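You operate a simulated robot arm through the tools that you are given. There is no shell and no other tool. Be economical: measure what you need, move in short steps, check, and stop when the job is done.

The job below is to be done with a simulated two-armed robot. You get a single attempt, and the scene is never put back.

JOB
Take the brown box from the top of the wall bench and leave it on the lower shelf of the wall bench. Then fetch the clear can from the top of the wall bench and set it on the top of the orange bench. Then put the plain metal ring in the orange bin. Then put the wooden chock on the top of the gear bench. Then stack the 10 purple filter from the front of the long steel bench on top of the 5 purple filter. Then take the yellow lifting eye and leave it on the top of the green bench mat. Then put the grey cup in the square steel pan. Then take the orange round socket and leave it on the drip tray. Then take the blue block and leave it on top of the purple can on the top of the line bench. Then take the purple bore plug and put it on the yellow lift card. Then pull the gauge box lid open. The order counts. Set down upright: brown box, clear can, wooden chock, grey cup.

It is judged by the outcome, as a careful person would: the job done as asked, and still so three seconds after it is handed in. It fails if anything else is knocked over, pushed out of place, dropped, spilled or broken. Lids that push on must go on centred and level and be pressed home; caps that screw on are set level and turned clockwise until they are tight.

ROBOT AND FRAMES
Two 7-joint arms with two-finger parallel grippers on one trunk, on a base that drives. Base frame: it is fixed to the floor where the robot stands at the start and does not move with it; the origin is under the middle of the robot, x ahead of it, y to its left, z up; the surface under the hand at the start is at about z = 0.9. Units: m, degrees, N and s.
The left shoulder is at the start at [0.07, 0.13, 1.187], the right one opposite. With the tool pointing down near the work surface each hand reaches from about 0.22 to 0.52 m from the robot's upright axis, wherever it stands, measured 20 degrees to its own side. Places, roughly: blue block (4x4x4 cm) [-11.2, 2.1, 0.8]; brown box [0.5, 0, 1]; clear can [0.5, -0.25, 1]; drip tray [-13.4, 2.2, 0.8]; gauge box lid [-15.3, -4.4, 0.9]; grey cup (10x15x13 cm) [-13.3, 2.1, 0.4]; lower shelf of the wall bench [0.6, -0.5, 0.2]; orange bin (34x22x10 cm) [0.5, -0.8, 0.9]; orange round socket (6x6x5 cm) [-11.1, 2.2, 0.8]; plain metal ring (6x5x2 cm) [0.6, -0.2, 0.9]; purple bore plug (4x4x4 cm) [-13.3, 3.2, 0.9]; purple can [-11.25, 2.25, 0.75]; purple filter [-13.5, 3.25, 0.75]; square steel pan [-11.2, 3.2, 0.8]; top of the gear bench [-11.7, 3.2, 0.8]; top of the green bench mat [-11.3, 6.9, 0.9]; top of the orange bench [0.6, 0.8, 0.8]; wooden chock (10x5x6 cm) [-14.6, 3.3, 0.8]; yellow lift card [-14.75, 3.25, 0.75]; yellow lifting eye (7x3x8 cm) [-13.5, 3.2, 0.9]. Payload 1.57 kg a hand.
Tool frame (each hand has its own): the origin (TCP) lies between the finger pads and is the grasp point; the fingertips stand 0.03 m ahead of it; z points along the fingers, y is the line along which they close. Largest opening 0.08 m; finger width 0.017, thickness 0.012; the body of the gripper, 0.04 by 0.082 m, starts 0.08 m behind the TCP.
Orientation is told as [roll, pitch, yaw] about the base's x, y, z axes, in that order, counted from this pose: with the fingers straight down and closing along the base's y, the tool's x points along the base's -x, its y along +y and its z along -z.

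CONTROLS
- The arms move only by the tool servo_tool. It takes "left_steps", "right_steps" or both (then of equal length, played together; a hand with none holds still); each is a list that holds one entry, the list of rows, each a list of 7 numbers: the shift along the tool's x, y, z in mm, then the turn, a rotation vector about the tool's x, y, z in degrees, then the opening, from 0 (shut) to 1 (fully open). In form: [[[dx, dy, dz, ax, ay, az, jaw], ...]]. A call has 1 to 12 rows; each row is the pose to reach, as a shift and turn from the pose commanded when the call began, along the tool's axes at that moment. Each row takes 0.2 s and may step no farther than 0.05 m and 8.6 degrees from the row before; otherwise, or with a gripper value out of range, the whole call is refused. Where a pose cannot be reached the arm comes as near as it can. A force on the tool above 40 N (or 10 N above the force at the start of the call, whichever is more), or a blocked arm, ends the call early, and 0.2 s more pass. The fingers move at their own pace (about 0.108 m/s each) and stop on an object; they squeeze with about 25 N. The grip force told is the motor's: it shows also when the fingers shut on nothing. Time passes only in rows, and 0.2 s behind the last, so rows that repeat a pose let the fingers close. The reply holds the time, the measured pose of the TCP, the force on the tool along the base axes, the opening and the grip force, in the units named above and with some noise, with the torque about the TCP (base axes, N m) and any sound that the robot's microphone picked up.
- Cameras (640 x 400 px; columns grow to the right, rows downward): "scene" is now at [0.1136, -0.0342, 1.3914]; the picture's right is [-0.40, -0.92, 0.00], its down [-0.68, 0.30, -0.67] and it looks along [0.61, -0.26, -0.75] (base axes); focal length 214 px, centre (320, 200). "left" rides on the left gripper at [0.072, 0.007, -0.122] in its tool frame; the picture's right is [-0.09, 1.00, 0.00], its down [-0.84, -0.08, -0.54] and it looks along [-0.54, -0.05, 0.84] (tool axes); focal length 238 px, centre (320, 200). "right" rides on the right gripper at [0.072, -0.007, -0.122] in its tool frame; the picture's right is [0.09, 1.00, 0.00], its down [-0.84, 0.08, -0.54] and it looks along [-0.54, 0.05, 0.84] (tool axes); focal length 238 px, centre (320, 200).
- get_image(camera): a new picture of that camera. It takes no simulated time.
- move_column(by): slides the trunk up (or, below 0, down) by that many m; the arms and the scene camera ride with it, the base frame stays. It gives what a move gives, with no picture.
- steer(legs): drives the robot by 1 to 6 legs, each [ahead, left, turn to the left] in m, m and degrees, along the robot's own axes; the way and the turn of a leg run together, so that a leg with both is an arc; at most 1.5 m and 180 degrees a leg. The arms and the cameras ride along, it lands a little off, and it stops where it bumps. It gives what a move gives.
- aim_head(pan, tilt): turns the head with the scene camera to pan (to the left, within 86 degrees either way) and tilt (down, from -29 to 69), counted from straight ahead of the robot. It gives what a move gives.
- locate(camera, pixels): for up to 12 pixels [column, row] of the newest picture of that camera ("zoom" is the newest enlarged one), the place [x, y, z] in the base frame of the surface seen there, good to about 0.002 m, but the place of the scene camera against the robot may be out by one fixed shift of up to 0.012 m in any direction. It takes no simulated time.
- inspect(camera, box): a new picture of the part [left, top, right, bottom] of that camera's present view, enlarged. It takes no simulated time.
- sign_off(): hands the job in; it is judged then, once.

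Keep the steps short. Do not move on a guess: measure, check each grasp and each placing, and mend mistakes. In all there are 357 turns and 286 pictures (those below and enlarged ones count). Leave the grippers open and the arms clear of the work at the hand-in unless told otherwise, and finish with a single line.

The tools are called as name(argument=value, ...) on one line, values as JSON. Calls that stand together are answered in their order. servo_tool: Moves the arms, as the interface text tells. Its arguments: {"type":"object","properties":{"left_steps":{"type":"array"},"right_steps":{"type":"array"}},"required":[]} The other tools are called the same way: move_column (by) slides the trunk up or down; steer (legs) drives the base; aim_head (pan, tilt) turns the head that bears the scene camera; get_image (camera) takes a picture; locate (camera, pixels) gives the place of the surface under pixels of a picture; inspect (camera, box) takes an enlarged picture of a part of a camera's view; sign_off () hands the job in.

At the start:

```text
time_s: 0.0
left_tcp_pos: [0.3279, 0.0221, 1.2464]
left_orientation: [-0.1, -0.1, 0.3]
left_ft_force: [0.0, 0.1, -0.9]
left_wrist_torque: [-0.01, 0.01, 0.01]
left_width: 0.08
left_gripper_force: 0.1
right_tcp_pos: [0.2789, -0.2554, 1.2319]
right_orientation: [0.1, 0.0, 0.0]
right_ft_force: [0.2, 0.5, -0.1]
right_wrist_torque: [0.0, 0.02, 0.0]
right_width: 0.0799
right_gripper_force: 0.1
trunk travel left (down, up): [-0.825, 0.115]
robot x, y, heading: [0.0017, 0.0002, 0.3]
head pan, tilt: [-23.4, 48.2]
```

scene: 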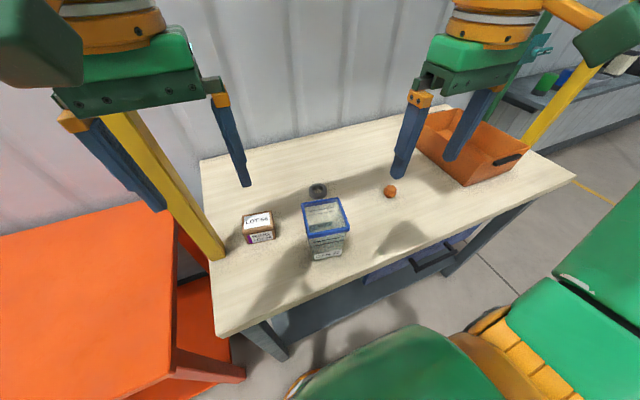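
right: 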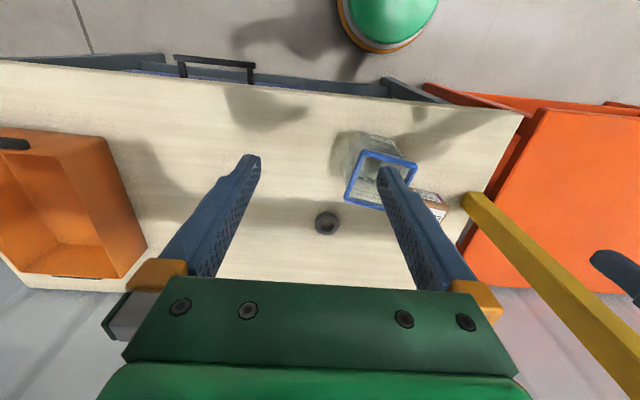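
left: 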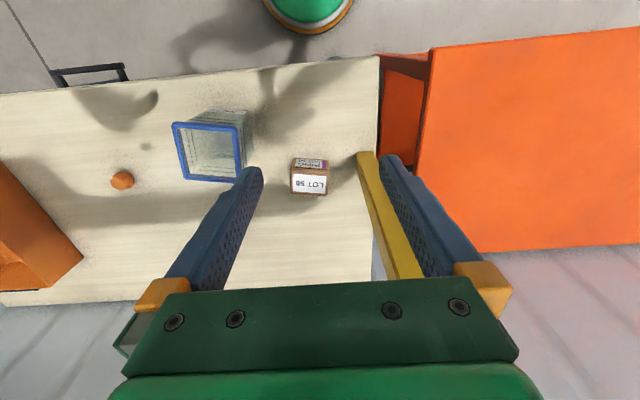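

I see the brown box at (258,225), the clear can with a blue rim at (326,225), the ring at (318,190) and the bin at (470,145). I'll measure these first.

locate(camera="scene", pixels=[[257, 219], [243, 216], [270, 213], [260, 237], [304, 204], [346, 201], [326, 258], [318, 186], [470, 145], [90, 270], [218, 330], [560, 180]])

locate(camera="left", pixels=[[310, 184], [292, 160], [327, 162], [326, 194], [292, 192], [176, 125], [237, 126], [242, 181], [187, 176], [366, 156], [415, 272], [450, 150]])

inspect(camera="scene", box=[200, 160, 400, 285])

```text
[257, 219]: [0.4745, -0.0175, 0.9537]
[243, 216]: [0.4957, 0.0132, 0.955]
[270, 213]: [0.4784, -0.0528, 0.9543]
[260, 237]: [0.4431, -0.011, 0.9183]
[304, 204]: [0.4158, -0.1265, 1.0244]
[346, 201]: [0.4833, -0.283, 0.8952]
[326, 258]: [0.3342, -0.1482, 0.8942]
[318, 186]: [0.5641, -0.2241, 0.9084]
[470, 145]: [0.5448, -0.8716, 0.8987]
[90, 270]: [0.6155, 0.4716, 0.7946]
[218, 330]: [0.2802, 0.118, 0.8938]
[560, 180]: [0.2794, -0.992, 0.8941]
```

```text
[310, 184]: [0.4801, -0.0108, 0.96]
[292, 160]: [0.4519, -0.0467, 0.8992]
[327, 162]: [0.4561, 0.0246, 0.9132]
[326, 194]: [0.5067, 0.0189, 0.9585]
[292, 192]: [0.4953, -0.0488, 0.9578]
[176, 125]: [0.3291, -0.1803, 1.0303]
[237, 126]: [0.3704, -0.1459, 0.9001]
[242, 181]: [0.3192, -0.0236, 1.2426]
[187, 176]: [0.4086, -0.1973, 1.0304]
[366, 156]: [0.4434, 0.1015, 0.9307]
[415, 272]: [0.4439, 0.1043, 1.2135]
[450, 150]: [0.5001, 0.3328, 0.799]
```

```text
3.20 times, centred on (300, 222) of scene
```

zoom: 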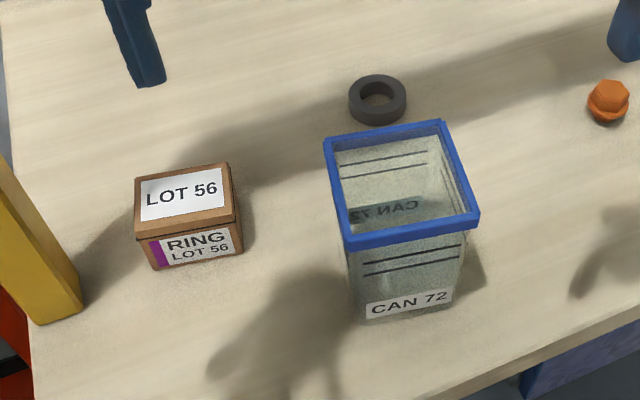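

Left and scene cameras differ by roughly 6 mm in height (a fixed shift). Next I look around level with the head to learn the surroundings before I drive back.

aim_head(pan=0, tilt=60)

get_image(camera="scene")

aim_head(pan=-80, tilt=20)

get_image(camera="scene")

aim_head(pan=80, tilt=20)

get_image(camera="scene")

```text
time_s: 0.9
left_tcp_pos: [0.3275, 0.0216, 1.2466]
left_orientation: [-0.1, -0.1, 0.2]
left_ft_force: [-0.2, -0.5, 0.8]
left_wrist_torque: [-0.01, 0.01, 0.01]
left_width: 0.0799
left_gripper_force: 0.1
right_tcp_pos: [0.2786, -0.2554, 1.2324]
right_orientation: [0.1, 0.0, 0.0]
right_ft_force: [-0.2, 0.1, 0.2]
right_wrist_torque: [0.01, 0.02, 0.04]
right_width: 0.0801
right_gripper_force: 0.0
trunk travel left (down, up): [-0.825, 0.115]
robot x, y, heading: [0.0017, -0.0033, 0.1]
head pan, tilt: [0.0, 60.0]
```

```text
281 pictures are left
```

scene: 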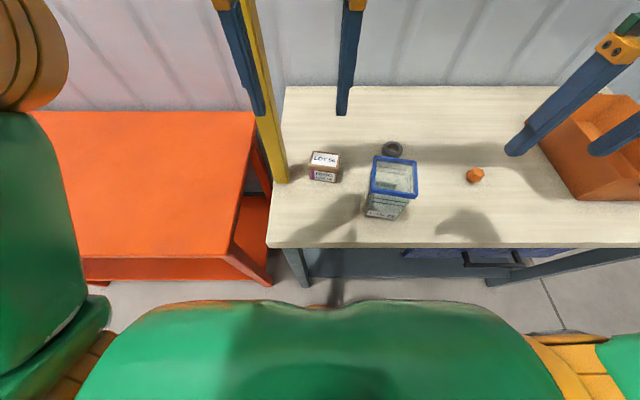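

```text
time_s: 2.4
left_tcp_pos: [0.327, 0.0222, 1.2461]
left_orientation: [-0.2, -0.1, 0.3]
left_ft_force: [1.4, 0.1, -0.8]
left_wrist_torque: [-0.02, 0.0, 0.01]
left_width: 0.08
left_gripper_force: 0.0
right_tcp_pos: [0.2792, -0.2556, 1.2334]
right_orientation: [0.1, 0.0, 0.0]
right_ft_force: [0.3, 0.4, 0.7]
right_wrist_torque: [0.03, 0.01, 0.01]
right_width: 0.0799
right_gripper_force: 0.0
trunk travel left (down, up): [-0.825, 0.115]
robot x, y, heading: [0.0004, 0.0027, -0.2]
head pan, tilt: [-80.0, 20.0]
```

```text
280 pictures are left
```

scene: 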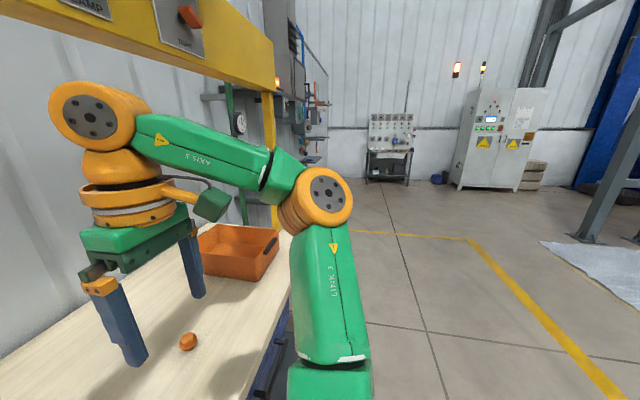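

```text
time_s: 4.9
left_tcp_pos: [0.3279, 0.0206, 1.247]
left_orientation: [0.0, -0.1, 0.1]
left_ft_force: [-0.3, -0.4, -0.8]
left_wrist_torque: [-0.02, -0.01, -0.03]
left_width: 0.0799
left_gripper_force: 0.0
right_tcp_pos: [0.2797, -0.2555, 1.2321]
right_orientation: [0.2, 0.0, -0.1]
right_ft_force: [0.9, -0.2, -0.9]
right_wrist_torque: [0.01, 0.02, -0.01]
right_width: 0.0799
right_gripper_force: 0.0
trunk travel left (down, up): [-0.825, 0.115]
robot x, y, heading: [0.0013, -0.0012, 0.0]
head pan, tilt: [80.0, 20.0]
```

```text
279 pictures are left
```

scene: 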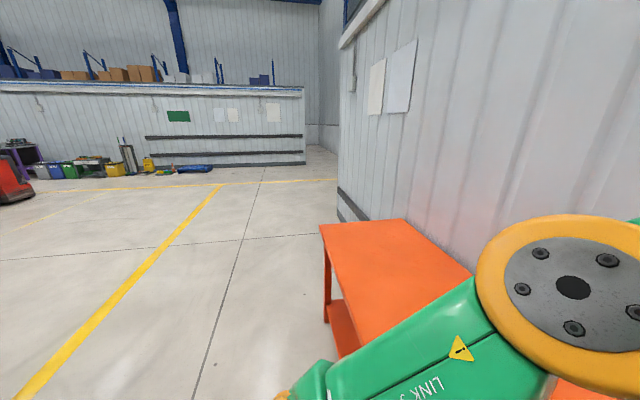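

Open floor behind the robot, an overhead yellow frame with a post beside the box. I enlarge the box in the left camera to measure its edges, and restore the head to look at the bench.

inspect(camera="left", box=[270, 140, 398, 220])

aim_head(pan=0, tilt=55)

```text
5.00 times, centred on (334, 180) of left
```

zoom: 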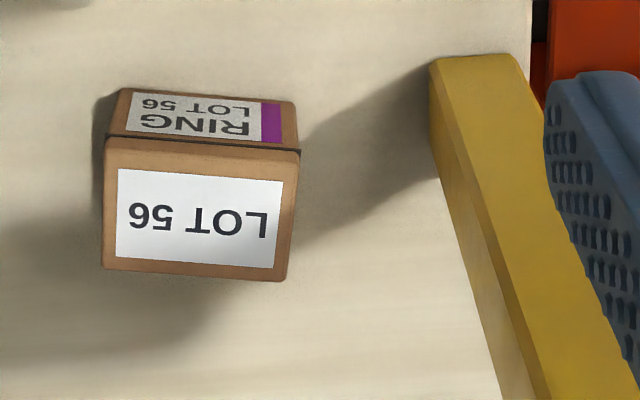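

```text
time_s: 6.4
left_tcp_pos: [0.3278, 0.0219, 1.2472]
left_orientation: [-0.1, -0.1, 0.2]
left_ft_force: [0.1, -0.4, -0.2]
left_wrist_torque: [0.0, -0.01, -0.01]
left_width: 0.0802
left_gripper_force: 0.2
right_tcp_pos: [0.2798, -0.2561, 1.232]
right_orientation: [0.1, 0.0, -0.1]
right_ft_force: [1.0, 0.5, 0.6]
right_wrist_torque: [0.01, -0.01, 0.01]
right_width: 0.08
right_gripper_force: 0.0
trunk travel left (down, up): [-0.825, 0.115]
robot x, y, heading: [0.0014, -0.0023, -0.2]
head pan, tilt: [0.0, 55.0]
```

locate(camera="zoom", pixels=[[108, 141], [296, 153], [286, 277], [105, 266], [200, 210], [122, 95], [292, 106], [434, 62], [520, 60], [440, 120], [530, 15]])

get_image(camera="scene")

```text
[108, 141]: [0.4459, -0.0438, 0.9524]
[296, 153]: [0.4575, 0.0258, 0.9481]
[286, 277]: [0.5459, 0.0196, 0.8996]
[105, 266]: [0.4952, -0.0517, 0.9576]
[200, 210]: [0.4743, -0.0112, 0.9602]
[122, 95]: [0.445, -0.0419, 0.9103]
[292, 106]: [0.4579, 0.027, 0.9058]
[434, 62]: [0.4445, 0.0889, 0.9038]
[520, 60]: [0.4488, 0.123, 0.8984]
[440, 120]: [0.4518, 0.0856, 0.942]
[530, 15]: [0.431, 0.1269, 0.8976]
```

```text
277 pictures are left
```

scene: 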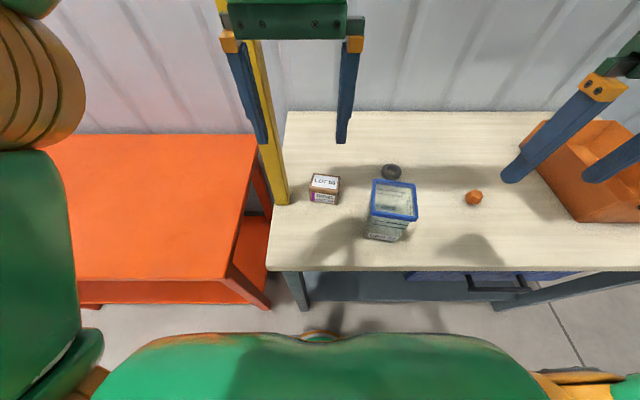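

The box is 70.5 mm wide along its front, yaw about -9.8°, centre [0.4765, -0.0125], top 0.960. I bring the left hand, tilted 45° forward and yawed to match, to a pre-grasp 0.1 m back along the fingers.

servo_tool(left_steps=[[[-13, -4, 40, 0.64, -7.48, 1.55, 1], [-26, -8, 80, 1.28, -14.97, 3.1, 1], [-40, -11, 120, 1.93, -22.45, 4.65, 1], [-53, -15, 160, 2.57, -29.9, 6.2, 1], [-66, -19, 200, 3.2, -37.4, 7.74, 1], [-79, -22.4, 238.5, 3.85, -44.9, 9.29, 1], [-79, -22.4, 238.5, 3.85, -44.9, 9.29, 1], [-79, -22.4, 238.5, 3.85, -44.9, 9.29, 1]]])

get_image(camera="left")

```text
time_s: 8.2
left_tcp_pos: [0.4089, 0.0001, 1.0072]
left_orientation: [-0.2, -45.1, -9.5]
left_ft_force: [0.4, 0.0, -0.1]
left_wrist_torque: [-0.01, -0.02, 0.0]
left_width: 0.08
left_gripper_force: 0.1
right_tcp_pos: [0.2794, -0.2546, 1.2329]
right_orientation: [0.1, 0.0, 0.0]
right_ft_force: [0.4, -0.1, 0.1]
right_wrist_torque: [0.0, -0.01, 0.0]
right_width: 0.0802
right_gripper_force: 0.0
trunk travel left (down, up): [-0.825, 0.115]
robot x, y, heading: [0.0009, -0.0027, -0.0]
head pan, tilt: [0.0, 55.0]
```

```text
276 pictures are left
```

left: 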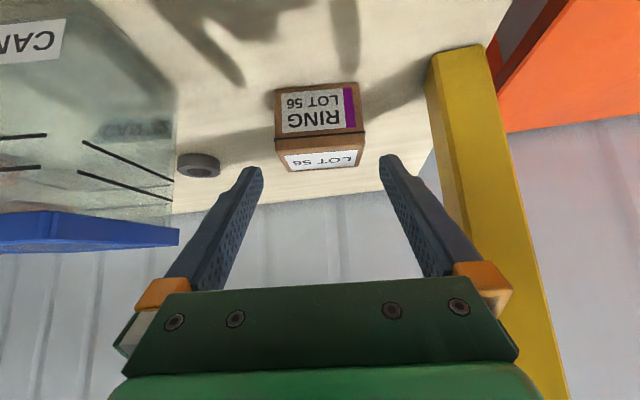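

The box sits between the fingers (tips at columns 258 and 385, box 276–363). I re-measure its edges from this view.

inspect(camera="left", box=[240, 70, 400, 180])

locate(camera="left", pixels=[[279, 95], [355, 88], [279, 133], [361, 130], [277, 147], [362, 146], [287, 168], [357, 164]])

```text
3.64 times, centred on (320, 125) of left
```

zoom: 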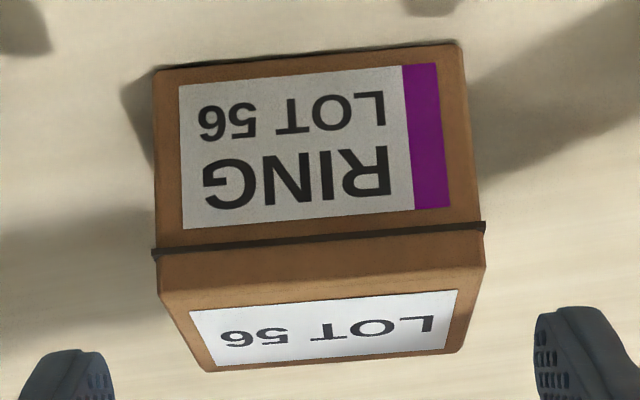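

```text
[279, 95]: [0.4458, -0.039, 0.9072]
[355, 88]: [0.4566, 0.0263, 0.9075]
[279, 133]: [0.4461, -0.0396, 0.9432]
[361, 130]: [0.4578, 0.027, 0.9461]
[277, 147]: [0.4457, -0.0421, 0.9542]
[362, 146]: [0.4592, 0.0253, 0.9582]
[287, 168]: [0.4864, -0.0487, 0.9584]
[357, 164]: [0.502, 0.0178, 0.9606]
```

Measurements agree; I advance 97 mm along the fingers and close.

servo_tool(left_steps=[[[0, 0, 30, 0, 0, 0, 1], [0, 0, 60, 0, 0, 0, 1], [0, 0, 80, 0, 0, 0, 1], [0, 0, 97, 0, 0, 0, 1], [0, 0, 97, 0, 0, 0, 1], [0, 0, 97, 0, 0, 0, 0], [0, 0, 97, 0, 0, 0, 0], [0, 0, 97, 0, 0, 0, 0]]])

get_image(camera="left")

```text
time_s: 10.0
left_tcp_pos: [0.4759, -0.0139, 0.9385]
left_orientation: [-0.2, -45.1, -9.6]
left_ft_force: [-0.5, 0.6, 0.1]
left_wrist_torque: [0.02, -0.01, 0.0]
left_width: 0.0745
left_gripper_force: 25.2
right_tcp_pos: [0.2803, -0.2554, 1.2325]
right_orientation: [0.1, 0.0, 0.0]
right_ft_force: [0.1, -0.2, -0.3]
right_wrist_torque: [0.01, 0.02, -0.01]
right_width: 0.0803
right_gripper_force: 0.0
trunk travel left (down, up): [-0.825, 0.115]
robot x, y, heading: [0.0053, -0.005, 0.1]
head pan, tilt: [0.0, 55.0]
```

```text
274 pictures are left
```

left: 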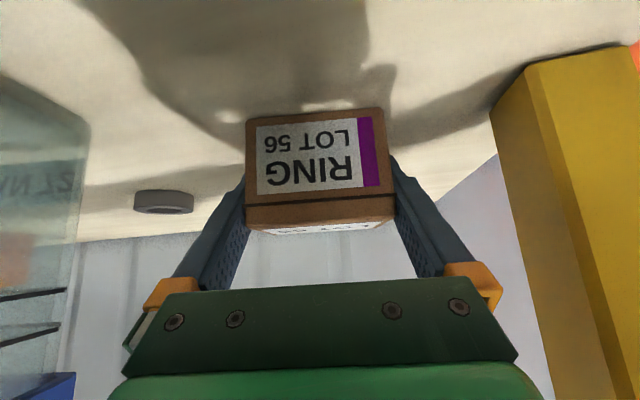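

Grip holds at 74.5 mm with 25 N. I lift 80 mm straight up and check that the whole box comes along.

servo_tool(left_steps=[[[-14, 0, -14, 0, 0, 0, 0], [-35, 0, -35, 0, 0, 0, 0], [-57, 0, -57, 0, 0, 0, 0], [-57, 0, -57, 0, 0, 0, 0]]])

get_image(camera="left")

get_image(camera="scene")

```text
time_s: 11.0
left_tcp_pos: [0.4755, -0.013, 1.0184]
left_orientation: [-0.2, -45.2, -9.4]
left_ft_force: [-0.1, 0.0, -0.6]
left_wrist_torque: [0.0, -0.05, 0.01]
left_width: 0.0745
left_gripper_force: 25.3
right_tcp_pos: [0.2803, -0.255, 1.2329]
right_orientation: [0.0, 0.0, 0.0]
right_ft_force: [0.2, -0.2, -0.8]
right_wrist_torque: [0.0, -0.02, -0.01]
right_width: 0.0801
right_gripper_force: 0.0
trunk travel left (down, up): [-0.825, 0.115]
robot x, y, heading: [0.0007, 0.0005, 0.3]
head pan, tilt: [0.0, 55.0]
```

```text
273 pictures are left
```

left: 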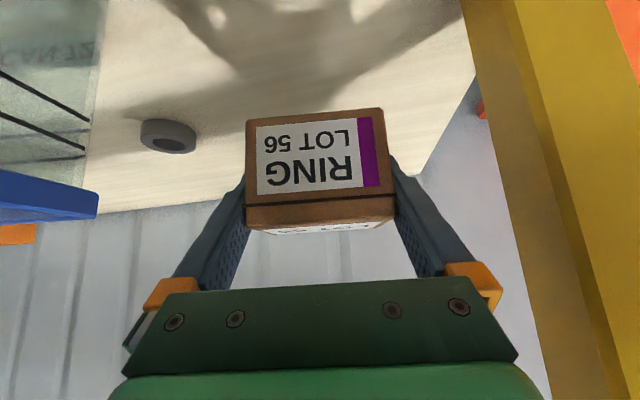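

```text
272 pictures are left
```

scene: 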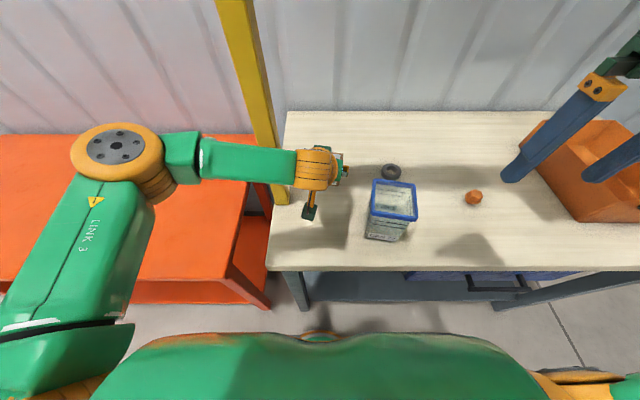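

The box is held firmly. Now I back the base 0.75 m straight off and look at the lower shelf.

steer(legs=[[-0.75, 0, 0]])

aim_head(pan=0, tilt=40)

get_image(camera="scene")

```text
time_s: 15.1
left_tcp_pos: [-0.2769, -0.0138, 1.0176]
left_orientation: [-0.2, -45.0, -9.5]
left_ft_force: [-0.5, -0.7, -1.8]
left_wrist_torque: [0.03, 0.03, 0.01]
left_width: 0.0746
left_gripper_force: 25.1
right_tcp_pos: [-0.471, -0.2559, 1.2327]
right_orientation: [0.2, 0.1, 0.1]
right_ft_force: [0.0, -0.6, -0.7]
right_wrist_torque: [-0.01, 0.01, -0.01]
right_width: 0.08
right_gripper_force: 0.1
trunk travel left (down, up): [-0.825, 0.115]
robot x, y, heading: [-0.7537, -0.0019, 0.4]
head pan, tilt: [0.0, 55.0]
```

```text
time_s: 15.8
left_tcp_pos: [-0.2775, -0.0129, 1.0192]
left_orientation: [-0.2, -45.1, -9.4]
left_ft_force: [0.5, 0.8, -1.8]
left_wrist_torque: [0.03, -0.03, 0.02]
left_width: 0.0746
left_gripper_force: 25.9
right_tcp_pos: [-0.4722, -0.2565, 1.233]
right_orientation: [0.1, 0.0, 0.2]
right_ft_force: [-0.2, 0.7, 0.1]
right_wrist_torque: [0.01, 0.01, -0.01]
right_width: 0.0802
right_gripper_force: 0.0
trunk travel left (down, up): [-0.825, 0.115]
robot x, y, heading: [-0.7522, 0.002, 0.3]
head pan, tilt: [0.0, 40.0]
```

```text
271 pictures are left
```

scene: 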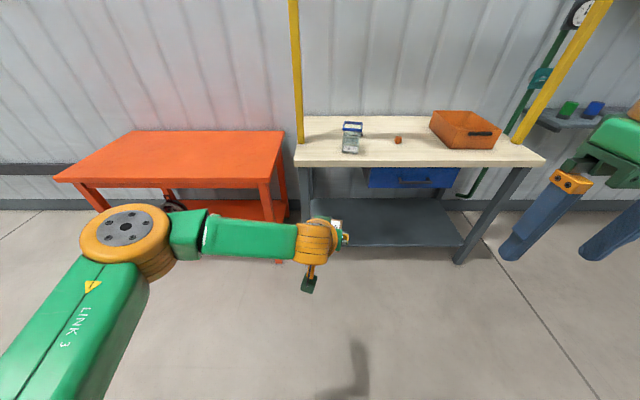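

The lower shelf is open, below a blue drawer. I measure shelf surface, edges, legs and drawer.

locate(camera="scene", pixels=[[390, 240], [380, 225], [380, 205], [440, 225], [350, 246], [455, 246], [310, 190], [500, 190], [410, 182], [368, 185], [400, 165], [350, 205]])

inspect(camera="scene", box=[290, 110, 550, 272])

```text
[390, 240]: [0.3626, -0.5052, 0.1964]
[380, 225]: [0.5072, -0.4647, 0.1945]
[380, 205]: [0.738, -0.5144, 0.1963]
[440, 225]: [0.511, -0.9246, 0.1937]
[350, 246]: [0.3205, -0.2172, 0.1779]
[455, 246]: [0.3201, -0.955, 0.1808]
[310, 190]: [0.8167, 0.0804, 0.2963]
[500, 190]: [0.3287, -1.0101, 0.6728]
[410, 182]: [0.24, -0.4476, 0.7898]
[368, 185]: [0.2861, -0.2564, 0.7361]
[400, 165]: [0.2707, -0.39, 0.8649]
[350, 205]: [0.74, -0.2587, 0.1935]
```

```text
2.46 times, centred on (420, 191) of scene
```

zoom: 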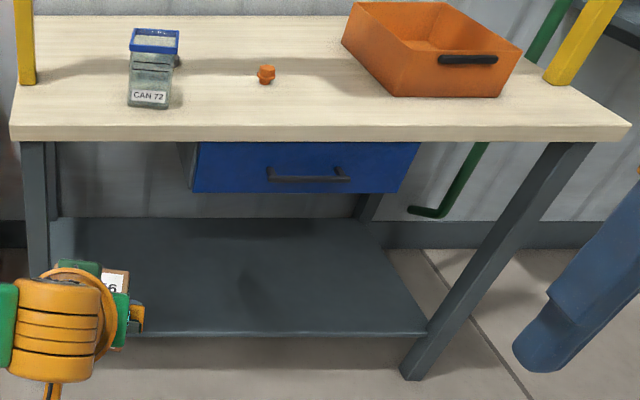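

Shelf top is at about z 0.20, front edge x ≈ 0.32, open between y ≈ 0 and -0.93, drawer bottom about 0.74. I check where my left elbow and forearm are before lowering.

locate(camera="scene", pixels=[[100, 220], [122, 205], [165, 240], [188, 215], [240, 228], [300, 235], [95, 290], [140, 260], [310, 285], [470, 240], [600, 190], [310, 222]])

aim_head(pan=-60, tilt=25)

get_image(camera="scene")

```text
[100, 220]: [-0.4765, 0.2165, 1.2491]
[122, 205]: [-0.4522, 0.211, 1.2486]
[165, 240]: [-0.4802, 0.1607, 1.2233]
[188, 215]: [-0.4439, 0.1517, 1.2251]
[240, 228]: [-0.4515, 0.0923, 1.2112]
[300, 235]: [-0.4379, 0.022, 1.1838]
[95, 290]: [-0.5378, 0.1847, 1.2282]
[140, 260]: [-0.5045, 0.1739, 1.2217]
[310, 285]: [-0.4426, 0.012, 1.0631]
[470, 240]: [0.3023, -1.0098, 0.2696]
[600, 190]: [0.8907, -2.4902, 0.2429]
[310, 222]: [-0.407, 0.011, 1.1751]
```

```text
time_s: 17.1
left_tcp_pos: [-0.2777, -0.0126, 1.0189]
left_orientation: [-0.2, -45.0, -9.4]
left_ft_force: [0.6, 0.8, -1.0]
left_wrist_torque: [0.0, 0.01, -0.03]
left_width: 0.0747
left_gripper_force: 25.2
right_tcp_pos: [-0.4714, -0.256, 1.2315]
right_orientation: [0.2, 0.0, 0.0]
right_ft_force: [-0.1, 0.2, 0.6]
right_wrist_torque: [-0.03, 0.01, -0.01]
right_width: 0.0802
right_gripper_force: 0.1
trunk travel left (down, up): [-0.825, 0.115]
robot x, y, heading: [-0.7531, -0.0047, -0.2]
head pan, tilt: [-60.0, 25.0]
```

```text
269 pictures are left
```

scene: 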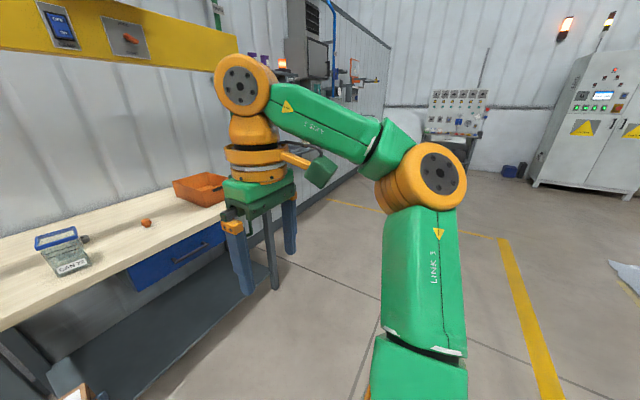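

Left elbow rides at about 0.27 m ahead and 0.22 m left of the axis, so it stays outside the bench. I tuck the right hand 100 mm lower, then lower the trunk and slide sideways to line up with shelf y ≈ -0.40.

servo_tool(right_steps=[[[0, 0, 40, 0, 0, 0, 1], [20, 0, 80, 0, 0, 0, 1], [40, 0, 110, 0, 0, 0, 1], [40, 0, 110, 0, 0, 0, 1]]])

steer(legs=[[0, -0.387, 0]])

move_column(by=-0.73)

aim_head(pan=0, tilt=15)

get_image(camera="scene")

```text
time_s: 18.1
left_tcp_pos: [-0.2775, -0.0128, 1.0184]
left_orientation: [-0.2, -45.1, -9.3]
left_ft_force: [0.0, 0.2, -0.7]
left_wrist_torque: [-0.01, -0.03, -0.05]
left_width: 0.0749
left_gripper_force: 24.9
right_tcp_pos: [-0.5122, -0.2528, 1.1204]
right_orientation: [0.1, 0.0, 0.2]
right_ft_force: [-0.5, -0.1, -0.1]
right_wrist_torque: [-0.02, 0.03, 0.03]
right_width: 0.08
right_gripper_force: 0.0
trunk travel left (down, up): [-0.825, 0.115]
robot x, y, heading: [-0.7543, -0.0013, 0.3]
head pan, tilt: [-60.0, 25.0]
```

```text
time_s: 20.5
left_tcp_pos: [-0.2767, -0.3915, 1.0176]
left_orientation: [-0.3, -45.1, -9.2]
left_ft_force: [-0.2, 0.1, -1.1]
left_wrist_torque: [0.01, 0.01, 0.01]
left_width: 0.0743
left_gripper_force: 25.3
right_tcp_pos: [-0.5108, -0.6314, 1.1229]
right_orientation: [0.0, 0.0, 0.1]
right_ft_force: [0.7, 0.8, -0.3]
right_wrist_torque: [-0.04, -0.01, -0.02]
right_width: 0.0799
right_gripper_force: 0.1
trunk travel left (down, up): [-0.825, 0.115]
robot x, y, heading: [-0.7541, -0.3785, 0.3]
head pan, tilt: [-60.0, 25.0]
```

```text
refused: -0.73 is not a number from -0.4 to 0.4
```

```text
time_s: 21.8
left_tcp_pos: [-0.2769, -0.3907, 1.0198]
left_orientation: [-0.3, -45.1, -9.3]
left_ft_force: [-0.8, 0.4, -1.7]
left_wrist_torque: [0.03, -0.01, 0.02]
left_width: 0.0749
left_gripper_force: 25.2
right_tcp_pos: [-0.5108, -0.6323, 1.122]
right_orientation: [0.1, 0.1, 0.1]
right_ft_force: [-0.5, 0.7, 0.5]
right_wrist_torque: [0.01, 0.03, -0.01]
right_width: 0.0801
right_gripper_force: 0.0
trunk travel left (down, up): [-0.825, 0.115]
robot x, y, heading: [-0.751, -0.3762, 0.4]
head pan, tilt: [0.0, 15.0]
```

```text
268 pictures are left
```

scene: 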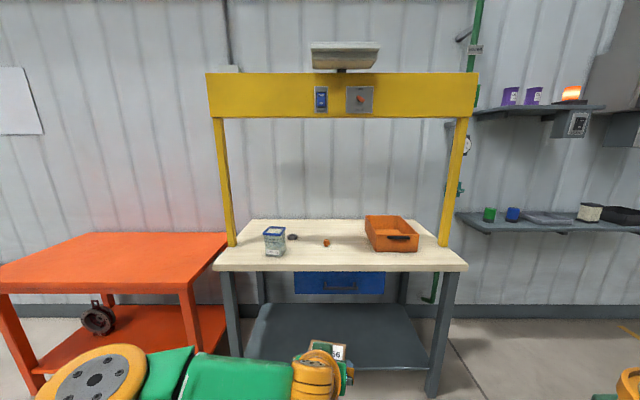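

The trunk step limit is 0.4, so I lower in two parts.

move_column(by=-0.38)

move_column(by=-0.35)

get_image(camera="scene")

```text
time_s: 25.5
left_tcp_pos: [-0.276, -0.391, 0.6403]
left_orientation: [-0.1, -45.1, -9.2]
left_ft_force: [0.7, -0.1, -0.6]
left_wrist_torque: [-0.01, -0.03, 0.04]
left_width: 0.0746
left_gripper_force: 24.9
right_tcp_pos: [-0.511, -0.633, 0.7432]
right_orientation: [0.1, 0.0, 0.0]
right_ft_force: [-0.5, -0.1, 0.3]
right_wrist_torque: [0.0, -0.03, -0.01]
right_width: 0.08
right_gripper_force: 0.1
trunk travel left (down, up): [-0.445, 0.495]
robot x, y, heading: [-0.7517, -0.3822, 0.1]
head pan, tilt: [0.0, 15.0]
```

```text
time_s: 28.9
left_tcp_pos: [-0.2771, -0.3914, 0.2889]
left_orientation: [-0.1, -45.0, -9.3]
left_ft_force: [0.5, -0.3, -1.9]
left_wrist_torque: [0.03, -0.01, 0.02]
left_width: 0.0746
left_gripper_force: 24.6
right_tcp_pos: [-0.5109, -0.6327, 0.3915]
right_orientation: [0.2, 0.1, 0.1]
right_ft_force: [-0.4, 0.3, -0.7]
right_wrist_torque: [0.01, -0.03, -0.01]
right_width: 0.0798
right_gripper_force: 0.1
trunk travel left (down, up): [-0.095, 0.845]
robot x, y, heading: [-0.7487, -0.3787, 0.0]
head pan, tilt: [0.0, 15.0]
```

```text
267 pictures are left
```

scene: 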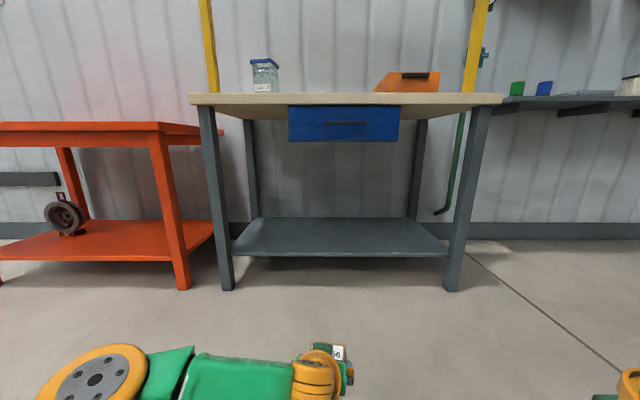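

Path is clear: box underside at ~0.25, above the shelf. I drive in 0.68 m.

steer(legs=[[0.68, 0, 0]])

get_image(camera="left")

get_image(camera="scene")

```text
time_s: 32.7
left_tcp_pos: [0.4006, -0.3935, 0.2894]
left_orientation: [-0.3, -45.1, -9.5]
left_ft_force: [0.3, -0.3, -1.3]
left_wrist_torque: [0.01, -0.03, 0.04]
left_width: 0.0741
left_gripper_force: 24.8
right_tcp_pos: [0.167, -0.6327, 0.3909]
right_orientation: [0.1, -0.1, -0.1]
right_ft_force: [0.1, -1.1, 0.0]
right_wrist_torque: [-0.02, 0.04, 0.01]
right_width: 0.08
right_gripper_force: 0.0
trunk travel left (down, up): [-0.095, 0.845]
robot x, y, heading: [-0.0723, -0.3787, 0.1]
head pan, tilt: [0.0, 15.0]
```

```text
266 pictures are left
```

left: 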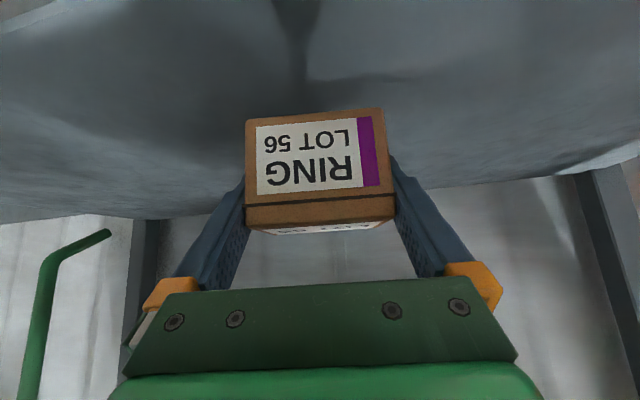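

```text
265 pictures are left
```

scene: 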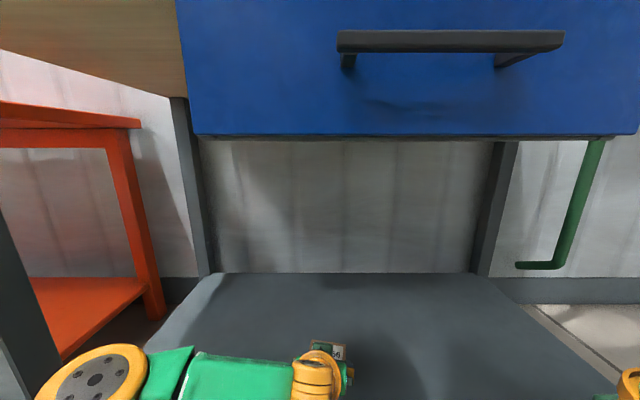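

I'm over the shelf. I measure its height with the left camera at the sides of the box.

locate(camera="left", pixels=[[180, 100], [320, 60], [460, 100], [200, 60], [400, 20], [440, 20], [150, 40]])

```text
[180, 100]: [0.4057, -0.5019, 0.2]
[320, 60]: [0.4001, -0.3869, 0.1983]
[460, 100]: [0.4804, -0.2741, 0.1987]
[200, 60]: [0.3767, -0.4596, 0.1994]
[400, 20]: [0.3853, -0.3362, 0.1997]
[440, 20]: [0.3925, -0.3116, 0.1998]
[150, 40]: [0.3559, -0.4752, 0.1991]
```

Shelf is at 0.1995, so the box bottom is ~51 mm above it. I lower 50 mm, slower at the end.

servo_tool(left_steps=[[[14, 0, 14, 0, 0, 0, 0], [25, 0, 25, 0, 0, 0, 0], [32, 0, 32, 0, 0, 0, 0], [34, 0, 34, 0, 0, 0, 0], [35.5, 0, 35.5, 0, 0, 0, 0], [35.5, 0, 35.5, 0, 0, 0, 0]]])

get_image(camera="left")

```text
time_s: 34.1
left_tcp_pos: [0.401, -0.3912, 0.2385]
left_orientation: [-0.3, -45.2, -9.5]
left_ft_force: [-0.3, 0.7, 0.7]
left_wrist_torque: [0.09, 0.02, 0.01]
left_width: 0.0748
left_gripper_force: 25.3
right_tcp_pos: [0.1667, -0.6322, 0.3911]
right_orientation: [0.1, -0.1, -0.1]
right_ft_force: [0.5, -0.4, -0.2]
right_wrist_torque: [0.01, -0.01, 0.03]
right_width: 0.0802
right_gripper_force: 0.1
trunk travel left (down, up): [-0.095, 0.845]
robot x, y, heading: [-0.0745, -0.3808, -0.1]
head pan, tilt: [0.0, 15.0]
```

```text
264 pictures are left
```

left: 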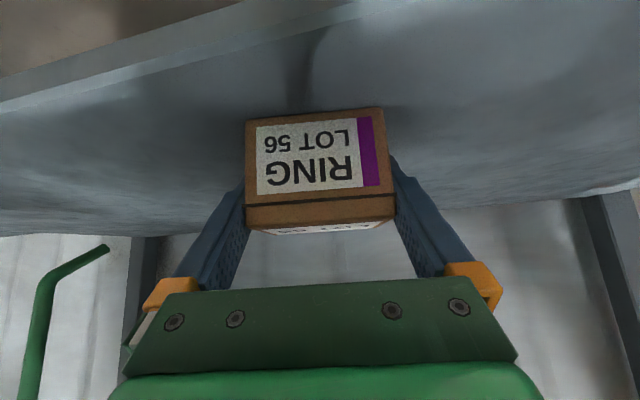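

Touching or within a millimetre (load is taken up). I press 1 mm further, open, and withdraw along the fingers.

servo_tool(left_steps=[[[0.7, 0, 0.7, 0, 0, 0, 0], [0.7, 0, 0.7, 0, 0, 0, 1], [0.7, 0, 0.7, 0, 0, 0, 1], [0.7, 0, -15, 0, 0, 0, 1], [0.7, 0, -45, 0, 0, 0, 1], [0.7, 0, -90, 0, 0, 0, 1], [0.7, 0, -110, 0, 0, 0, 1]]])

get_image(camera="left")

```text
time_s: 35.7
left_tcp_pos: [0.3231, -0.3768, 0.3155]
left_orientation: [-0.1, -45.1, -9.5]
left_ft_force: [0.0, 0.7, -0.8]
left_wrist_torque: [0.0, 0.01, 0.02]
left_width: 0.0801
left_gripper_force: 0.0
right_tcp_pos: [0.1657, -0.6324, 0.3925]
right_orientation: [0.1, 0.0, 0.0]
right_ft_force: [-0.1, -0.1, 0.1]
right_wrist_torque: [0.0, 0.0, 0.02]
right_width: 0.0799
right_gripper_force: 0.1
trunk travel left (down, up): [-0.095, 0.845]
robot x, y, heading: [-0.0728, -0.3775, -0.3]
head pan, tilt: [0.0, 15.0]
```

```text
263 pictures are left
```

left: 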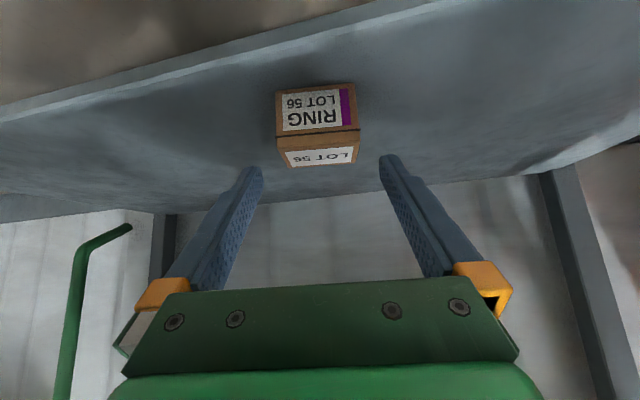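

The box stands upright on the shelf. I back out 0.5 m and raise the trunk again.

steer(legs=[[-0.5, 0, 0]])

move_column(by=0.4)

move_column(by=0.36)

aim_head(pan=10, tilt=35)

get_image(camera="scene")

```text
time_s: 38.6
left_tcp_pos: [-0.1823, -0.3787, 0.3162]
left_orientation: [-0.2, -45.2, -9.7]
left_ft_force: [0.3, 1.2, -0.3]
left_wrist_torque: [0.0, 0.0, 0.0]
left_width: 0.08
left_gripper_force: 0.1
right_tcp_pos: [-0.3399, -0.6323, 0.3922]
right_orientation: [0.1, 0.1, -0.1]
right_ft_force: [-0.5, -0.5, -0.5]
right_wrist_torque: [-0.03, 0.01, 0.01]
right_width: 0.0803
right_gripper_force: 0.0
trunk travel left (down, up): [-0.095, 0.845]
robot x, y, heading: [-0.5816, -0.3768, -0.1]
head pan, tilt: [0.0, 15.0]
```

```text
time_s: 42.5
left_tcp_pos: [-0.1827, -0.378, 0.7145]
left_orientation: [-0.3, -45.1, -9.5]
left_ft_force: [-0.1, -0.7, 0.7]
left_wrist_torque: [-0.02, 0.05, -0.02]
left_width: 0.08
left_gripper_force: 0.0
right_tcp_pos: [-0.3396, -0.6318, 0.7918]
right_orientation: [0.1, 0.0, -0.1]
right_ft_force: [-1.2, -0.8, -0.5]
right_wrist_torque: [-0.01, -0.03, 0.02]
right_width: 0.0799
right_gripper_force: 0.1
trunk travel left (down, up): [-0.495, 0.445]
robot x, y, heading: [-0.5768, -0.3788, -0.2]
head pan, tilt: [0.0, 15.0]
```

```text
time_s: 46.0
left_tcp_pos: [-0.1814, -0.3785, 1.0756]
left_orientation: [-0.2, -45.1, -9.6]
left_ft_force: [0.9, -0.4, 0.2]
left_wrist_torque: [-0.02, -0.01, 0.03]
left_width: 0.0801
left_gripper_force: 0.0
right_tcp_pos: [-0.3392, -0.6331, 1.1519]
right_orientation: [0.1, 0.0, -0.2]
right_ft_force: [-0.2, 0.0, 0.9]
right_wrist_torque: [-0.01, 0.01, -0.02]
right_width: 0.0798
right_gripper_force: 0.0
trunk travel left (down, up): [-0.855, 0.085]
robot x, y, heading: [-0.5804, -0.3802, -0.1]
head pan, tilt: [0.0, 15.0]
```

```text
time_s: 46.8
left_tcp_pos: [-0.1832, -0.3767, 1.0754]
left_orientation: [-0.2, -45.2, -9.6]
left_ft_force: [0.5, -0.2, 0.2]
left_wrist_torque: [-0.02, 0.02, -0.02]
left_width: 0.0801
left_gripper_force: 0.0
right_tcp_pos: [-0.3376, -0.6317, 1.1509]
right_orientation: [0.1, -0.1, -0.1]
right_ft_force: [-0.2, 0.9, 0.2]
right_wrist_torque: [0.01, -0.01, 0.02]
right_width: 0.0799
right_gripper_force: 0.1
trunk travel left (down, up): [-0.855, 0.085]
robot x, y, heading: [-0.5807, -0.3772, -0.0]
head pan, tilt: [10.0, 35.0]
```

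```text
262 pictures are left
```

scene: 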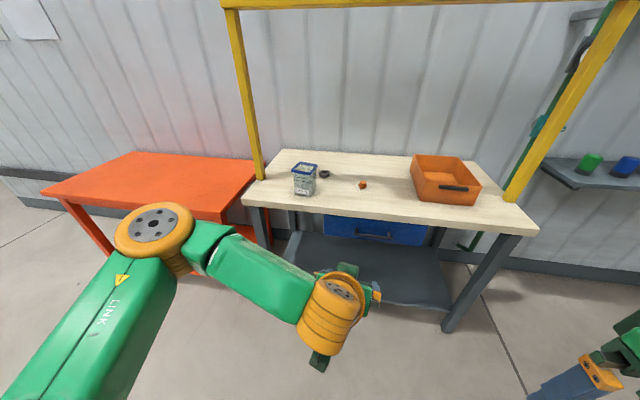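

I turn the left hand back to straight down and raise it, then drive near the can for a closer measurement.

servo_tool(left_steps=[[[-4, 18, -25, -0.64, 7.48, -1.55, 1], [-9, 36, -50, -1.28, 14.97, -3.1, 1], [-13, 54, -75, -1.93, 22.45, -4.65, 1], [-17, 72, -101, -2.57, 29.9, -6.2, 1], [-21, 90, -126, -3.2, 37.4, -7.74, 1], [-25.6, 107, -151, -3.85, 44.9, -9.29, 1], [-25.6, 107, -151, -3.85, 44.9, -9.29, 1]]])

steer(legs=[[0.53, 0.06, 0]])

aim_head(pan=10, tilt=50)

get_image(camera="left")

get_image(camera="scene")

```text
time_s: 48.4
left_tcp_pos: [-0.2519, -0.2566, 1.2018]
left_orientation: [-0.3, -0.1, 0.2]
left_ft_force: [-0.6, -0.4, -0.2]
left_wrist_torque: [0.01, -0.02, -0.01]
left_width: 0.0802
left_gripper_force: 0.1
right_tcp_pos: [-0.3393, -0.6338, 1.1525]
right_orientation: [0.1, 0.0, -0.1]
right_ft_force: [-0.5, -0.5, 0.7]
right_wrist_torque: [-0.03, -0.03, 0.0]
right_width: 0.0799
right_gripper_force: 0.3
trunk travel left (down, up): [-0.855, 0.085]
robot x, y, heading: [-0.5828, -0.3762, -0.0]
head pan, tilt: [10.0, 35.0]
```

```text
time_s: 51.5
left_tcp_pos: [0.2875, -0.2079, 1.2025]
left_orientation: [-0.1, -0.2, -0.7]
left_ft_force: [-0.6, 0.0, -0.5]
left_wrist_torque: [-0.01, -0.02, -0.03]
left_width: 0.0801
left_gripper_force: 0.0
right_tcp_pos: [0.196, -0.5817, 1.1526]
right_orientation: [0.1, 0.0, -1.0]
right_ft_force: [-0.1, -0.3, 0.0]
right_wrist_torque: [0.02, 0.01, -0.02]
right_width: 0.0798
right_gripper_force: 0.0
trunk travel left (down, up): [-0.855, 0.085]
robot x, y, heading: [-0.0386, -0.3246, -1.1]
head pan, tilt: [10.0, 35.0]
```

```text
time_s: 52.3
left_tcp_pos: [0.2912, -0.2075, 1.2009]
left_orientation: [-0.1, -0.1, -0.9]
left_ft_force: [0.1, -0.2, -0.1]
left_wrist_torque: [0.01, 0.02, 0.01]
left_width: 0.0801
left_gripper_force: 0.1
right_tcp_pos: [0.1985, -0.5808, 1.1524]
right_orientation: [0.1, 0.0, -1.0]
right_ft_force: [0.7, 0.5, 0.1]
right_wrist_torque: [0.04, 0.0, -0.01]
right_width: 0.0801
right_gripper_force: 0.2
trunk travel left (down, up): [-0.855, 0.085]
robot x, y, heading: [-0.0396, -0.3229, -1.1]
head pan, tilt: [10.0, 50.0]
```

```text
261 pictures are left
```

left: 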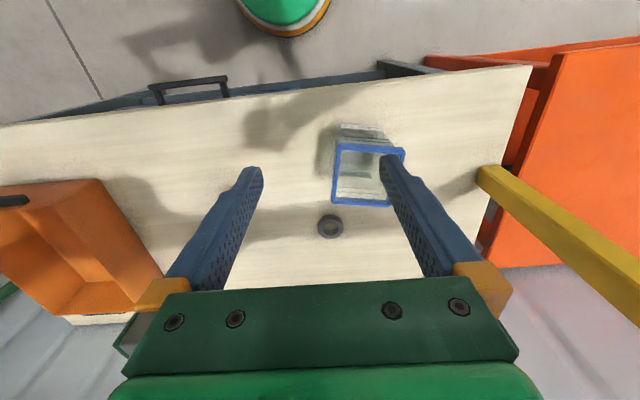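

```text
260 pictures are left
```

scene: 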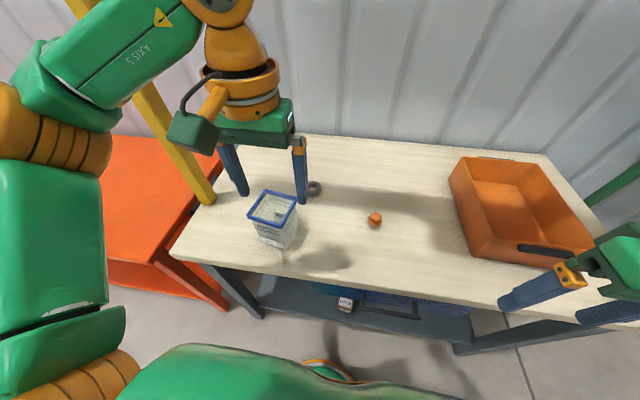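

The can's blue rim is at (335–405, 145–205) in the left view. I enlarge it.

inspect(camera="left", box=[300, 110, 428, 220])

inspect(camera="scene", box=[230, 170, 330, 260])

```text
3.64 times, centred on (364, 165) of left
```

zoom: 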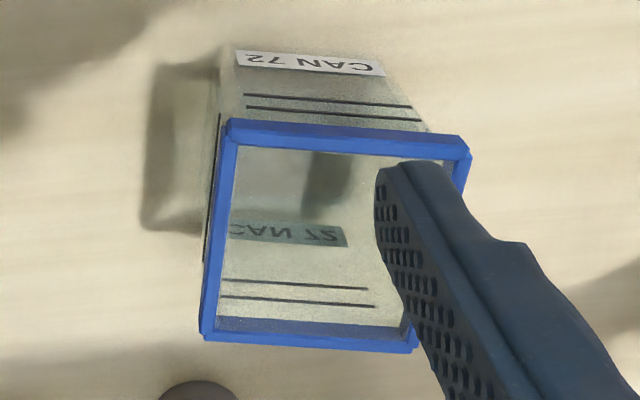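

```text
4.44 times, centred on (280, 215) of scene
```

zoom: 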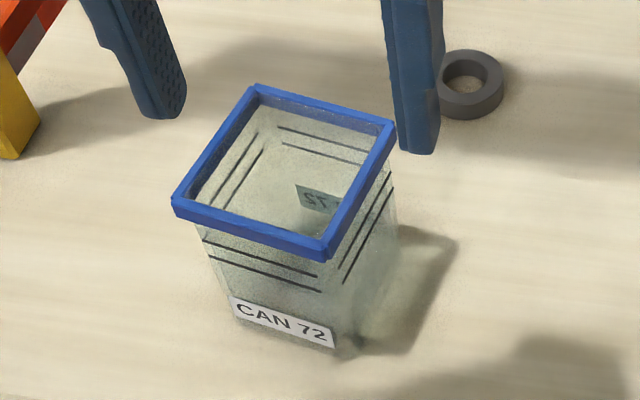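

locate(camera="zoom", pixels=[[254, 88], [393, 124], [324, 254], [176, 202], [232, 310], [335, 343], [280, 265], [288, 320], [210, 260], [390, 240]])

locate(camera="left", pixels=[[364, 146], [364, 203], [338, 175], [343, 130], [392, 132], [337, 203], [347, 126], [404, 149]])

```text
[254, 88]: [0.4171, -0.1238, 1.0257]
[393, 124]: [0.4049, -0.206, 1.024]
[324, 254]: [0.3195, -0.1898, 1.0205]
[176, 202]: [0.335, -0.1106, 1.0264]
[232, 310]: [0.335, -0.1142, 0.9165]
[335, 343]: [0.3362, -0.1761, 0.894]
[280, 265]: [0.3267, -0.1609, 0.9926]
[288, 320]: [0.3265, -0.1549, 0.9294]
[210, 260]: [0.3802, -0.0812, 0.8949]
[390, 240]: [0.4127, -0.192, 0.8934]
```

```text
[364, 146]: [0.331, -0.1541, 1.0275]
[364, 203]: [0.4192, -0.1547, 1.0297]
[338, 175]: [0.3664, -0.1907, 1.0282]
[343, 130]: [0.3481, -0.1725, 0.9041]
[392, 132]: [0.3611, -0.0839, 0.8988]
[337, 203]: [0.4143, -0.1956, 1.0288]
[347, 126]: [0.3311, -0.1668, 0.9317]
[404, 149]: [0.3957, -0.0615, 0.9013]
```

The rim is ~84 mm (too wide for the gripper), but the body below is narrower. I back off 8 cm and tilt the hand to look at the front from a low pre-grasp, to measure the body width.

steer(legs=[[-0.08, 0, 1]])

servo_tool(left_steps=[[[-7, 10, 24, 0.52, -7.84, 1.0, 1], [-14, 20, 48, 1.04, -15.7, 2.0, 1], [-21, 30, 72, 1.56, -23.5, 3.0, 1], [-28, 40, 96, 2.09, -31.4, 4.0, 1], [-35, 50, 120, 2.6, -39.2, 5.0, 1], [-42, 60, 143, 3.13, -47.1, 6.0, 1], [-50, 71, 166, 3.65, -54.9, 7.0, 1], [-50, 71, 166, 3.65, -54.9, 7.0, 1]]])

get_image(camera="left")

```text
time_s: 53.4
left_tcp_pos: [0.2188, -0.1996, 1.1989]
left_orientation: [-0.1, 0.3, 0.2]
left_ft_force: [0.7, 0.0, -0.4]
left_wrist_torque: [-0.01, 0.02, 0.04]
left_width: 0.08
left_gripper_force: 0.1
right_tcp_pos: [0.133, -0.5748, 1.15]
right_orientation: [0.1, 0.4, 0.0]
right_ft_force: [0.2, 0.4, -0.6]
right_wrist_torque: [-0.01, 0.05, 0.02]
right_width: 0.0801
right_gripper_force: 0.0
trunk travel left (down, up): [-0.855, 0.085]
robot x, y, heading: [-0.116, -0.3262, -0.1]
head pan, tilt: [10.0, 50.0]
```

```text
time_s: 55.2
left_tcp_pos: [0.2791, -0.125, 1.0289]
left_orientation: [-0.3, -55.2, -7.2]
left_ft_force: [-0.2, 0.5, 0.0]
left_wrist_torque: [-0.03, -0.01, -0.03]
left_width: 0.0798
left_gripper_force: 0.1
left hand out of reach, approached as far as the arm can: row 5, 6, 7, 8
right_tcp_pos: [0.1251, -0.5756, 1.1516]
right_orientation: [0.1, 0.0, 0.1]
right_ft_force: [-0.7, 0.5, 0.3]
right_wrist_torque: [-0.03, -0.02, -0.03]
right_width: 0.0798
right_gripper_force: 0.0
trunk travel left (down, up): [-0.855, 0.085]
robot x, y, heading: [-0.1158, -0.3225, -0.0]
head pan, tilt: [10.0, 50.0]
```

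```text
257 pictures are left
```

left: 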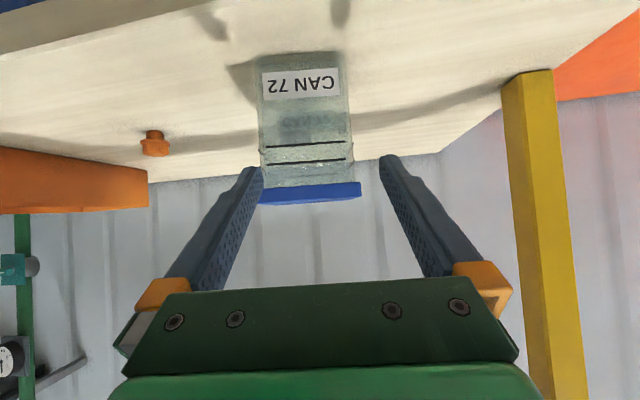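

inspect(camera="left", box=[240, 40, 400, 215])

locate(camera="left", pixels=[[260, 92], [346, 90], [260, 125], [350, 123], [262, 150], [352, 148], [264, 172], [354, 170], [262, 198], [359, 188], [310, 193], [310, 140]])

```text
2.29 times, centred on (320, 128) of left
```

zoom: 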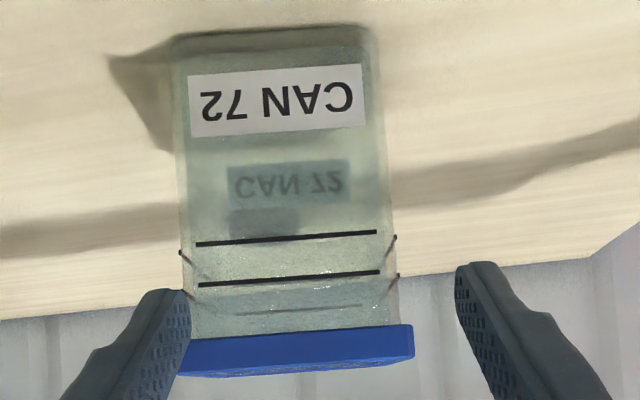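

```text
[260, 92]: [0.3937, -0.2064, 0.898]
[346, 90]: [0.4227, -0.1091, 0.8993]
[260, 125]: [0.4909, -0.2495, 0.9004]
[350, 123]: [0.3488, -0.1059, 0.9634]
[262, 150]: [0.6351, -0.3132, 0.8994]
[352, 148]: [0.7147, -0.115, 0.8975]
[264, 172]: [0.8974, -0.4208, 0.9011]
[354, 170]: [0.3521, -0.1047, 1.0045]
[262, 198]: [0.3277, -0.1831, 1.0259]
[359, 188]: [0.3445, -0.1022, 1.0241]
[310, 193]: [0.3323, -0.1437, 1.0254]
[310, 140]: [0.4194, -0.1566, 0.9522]
```

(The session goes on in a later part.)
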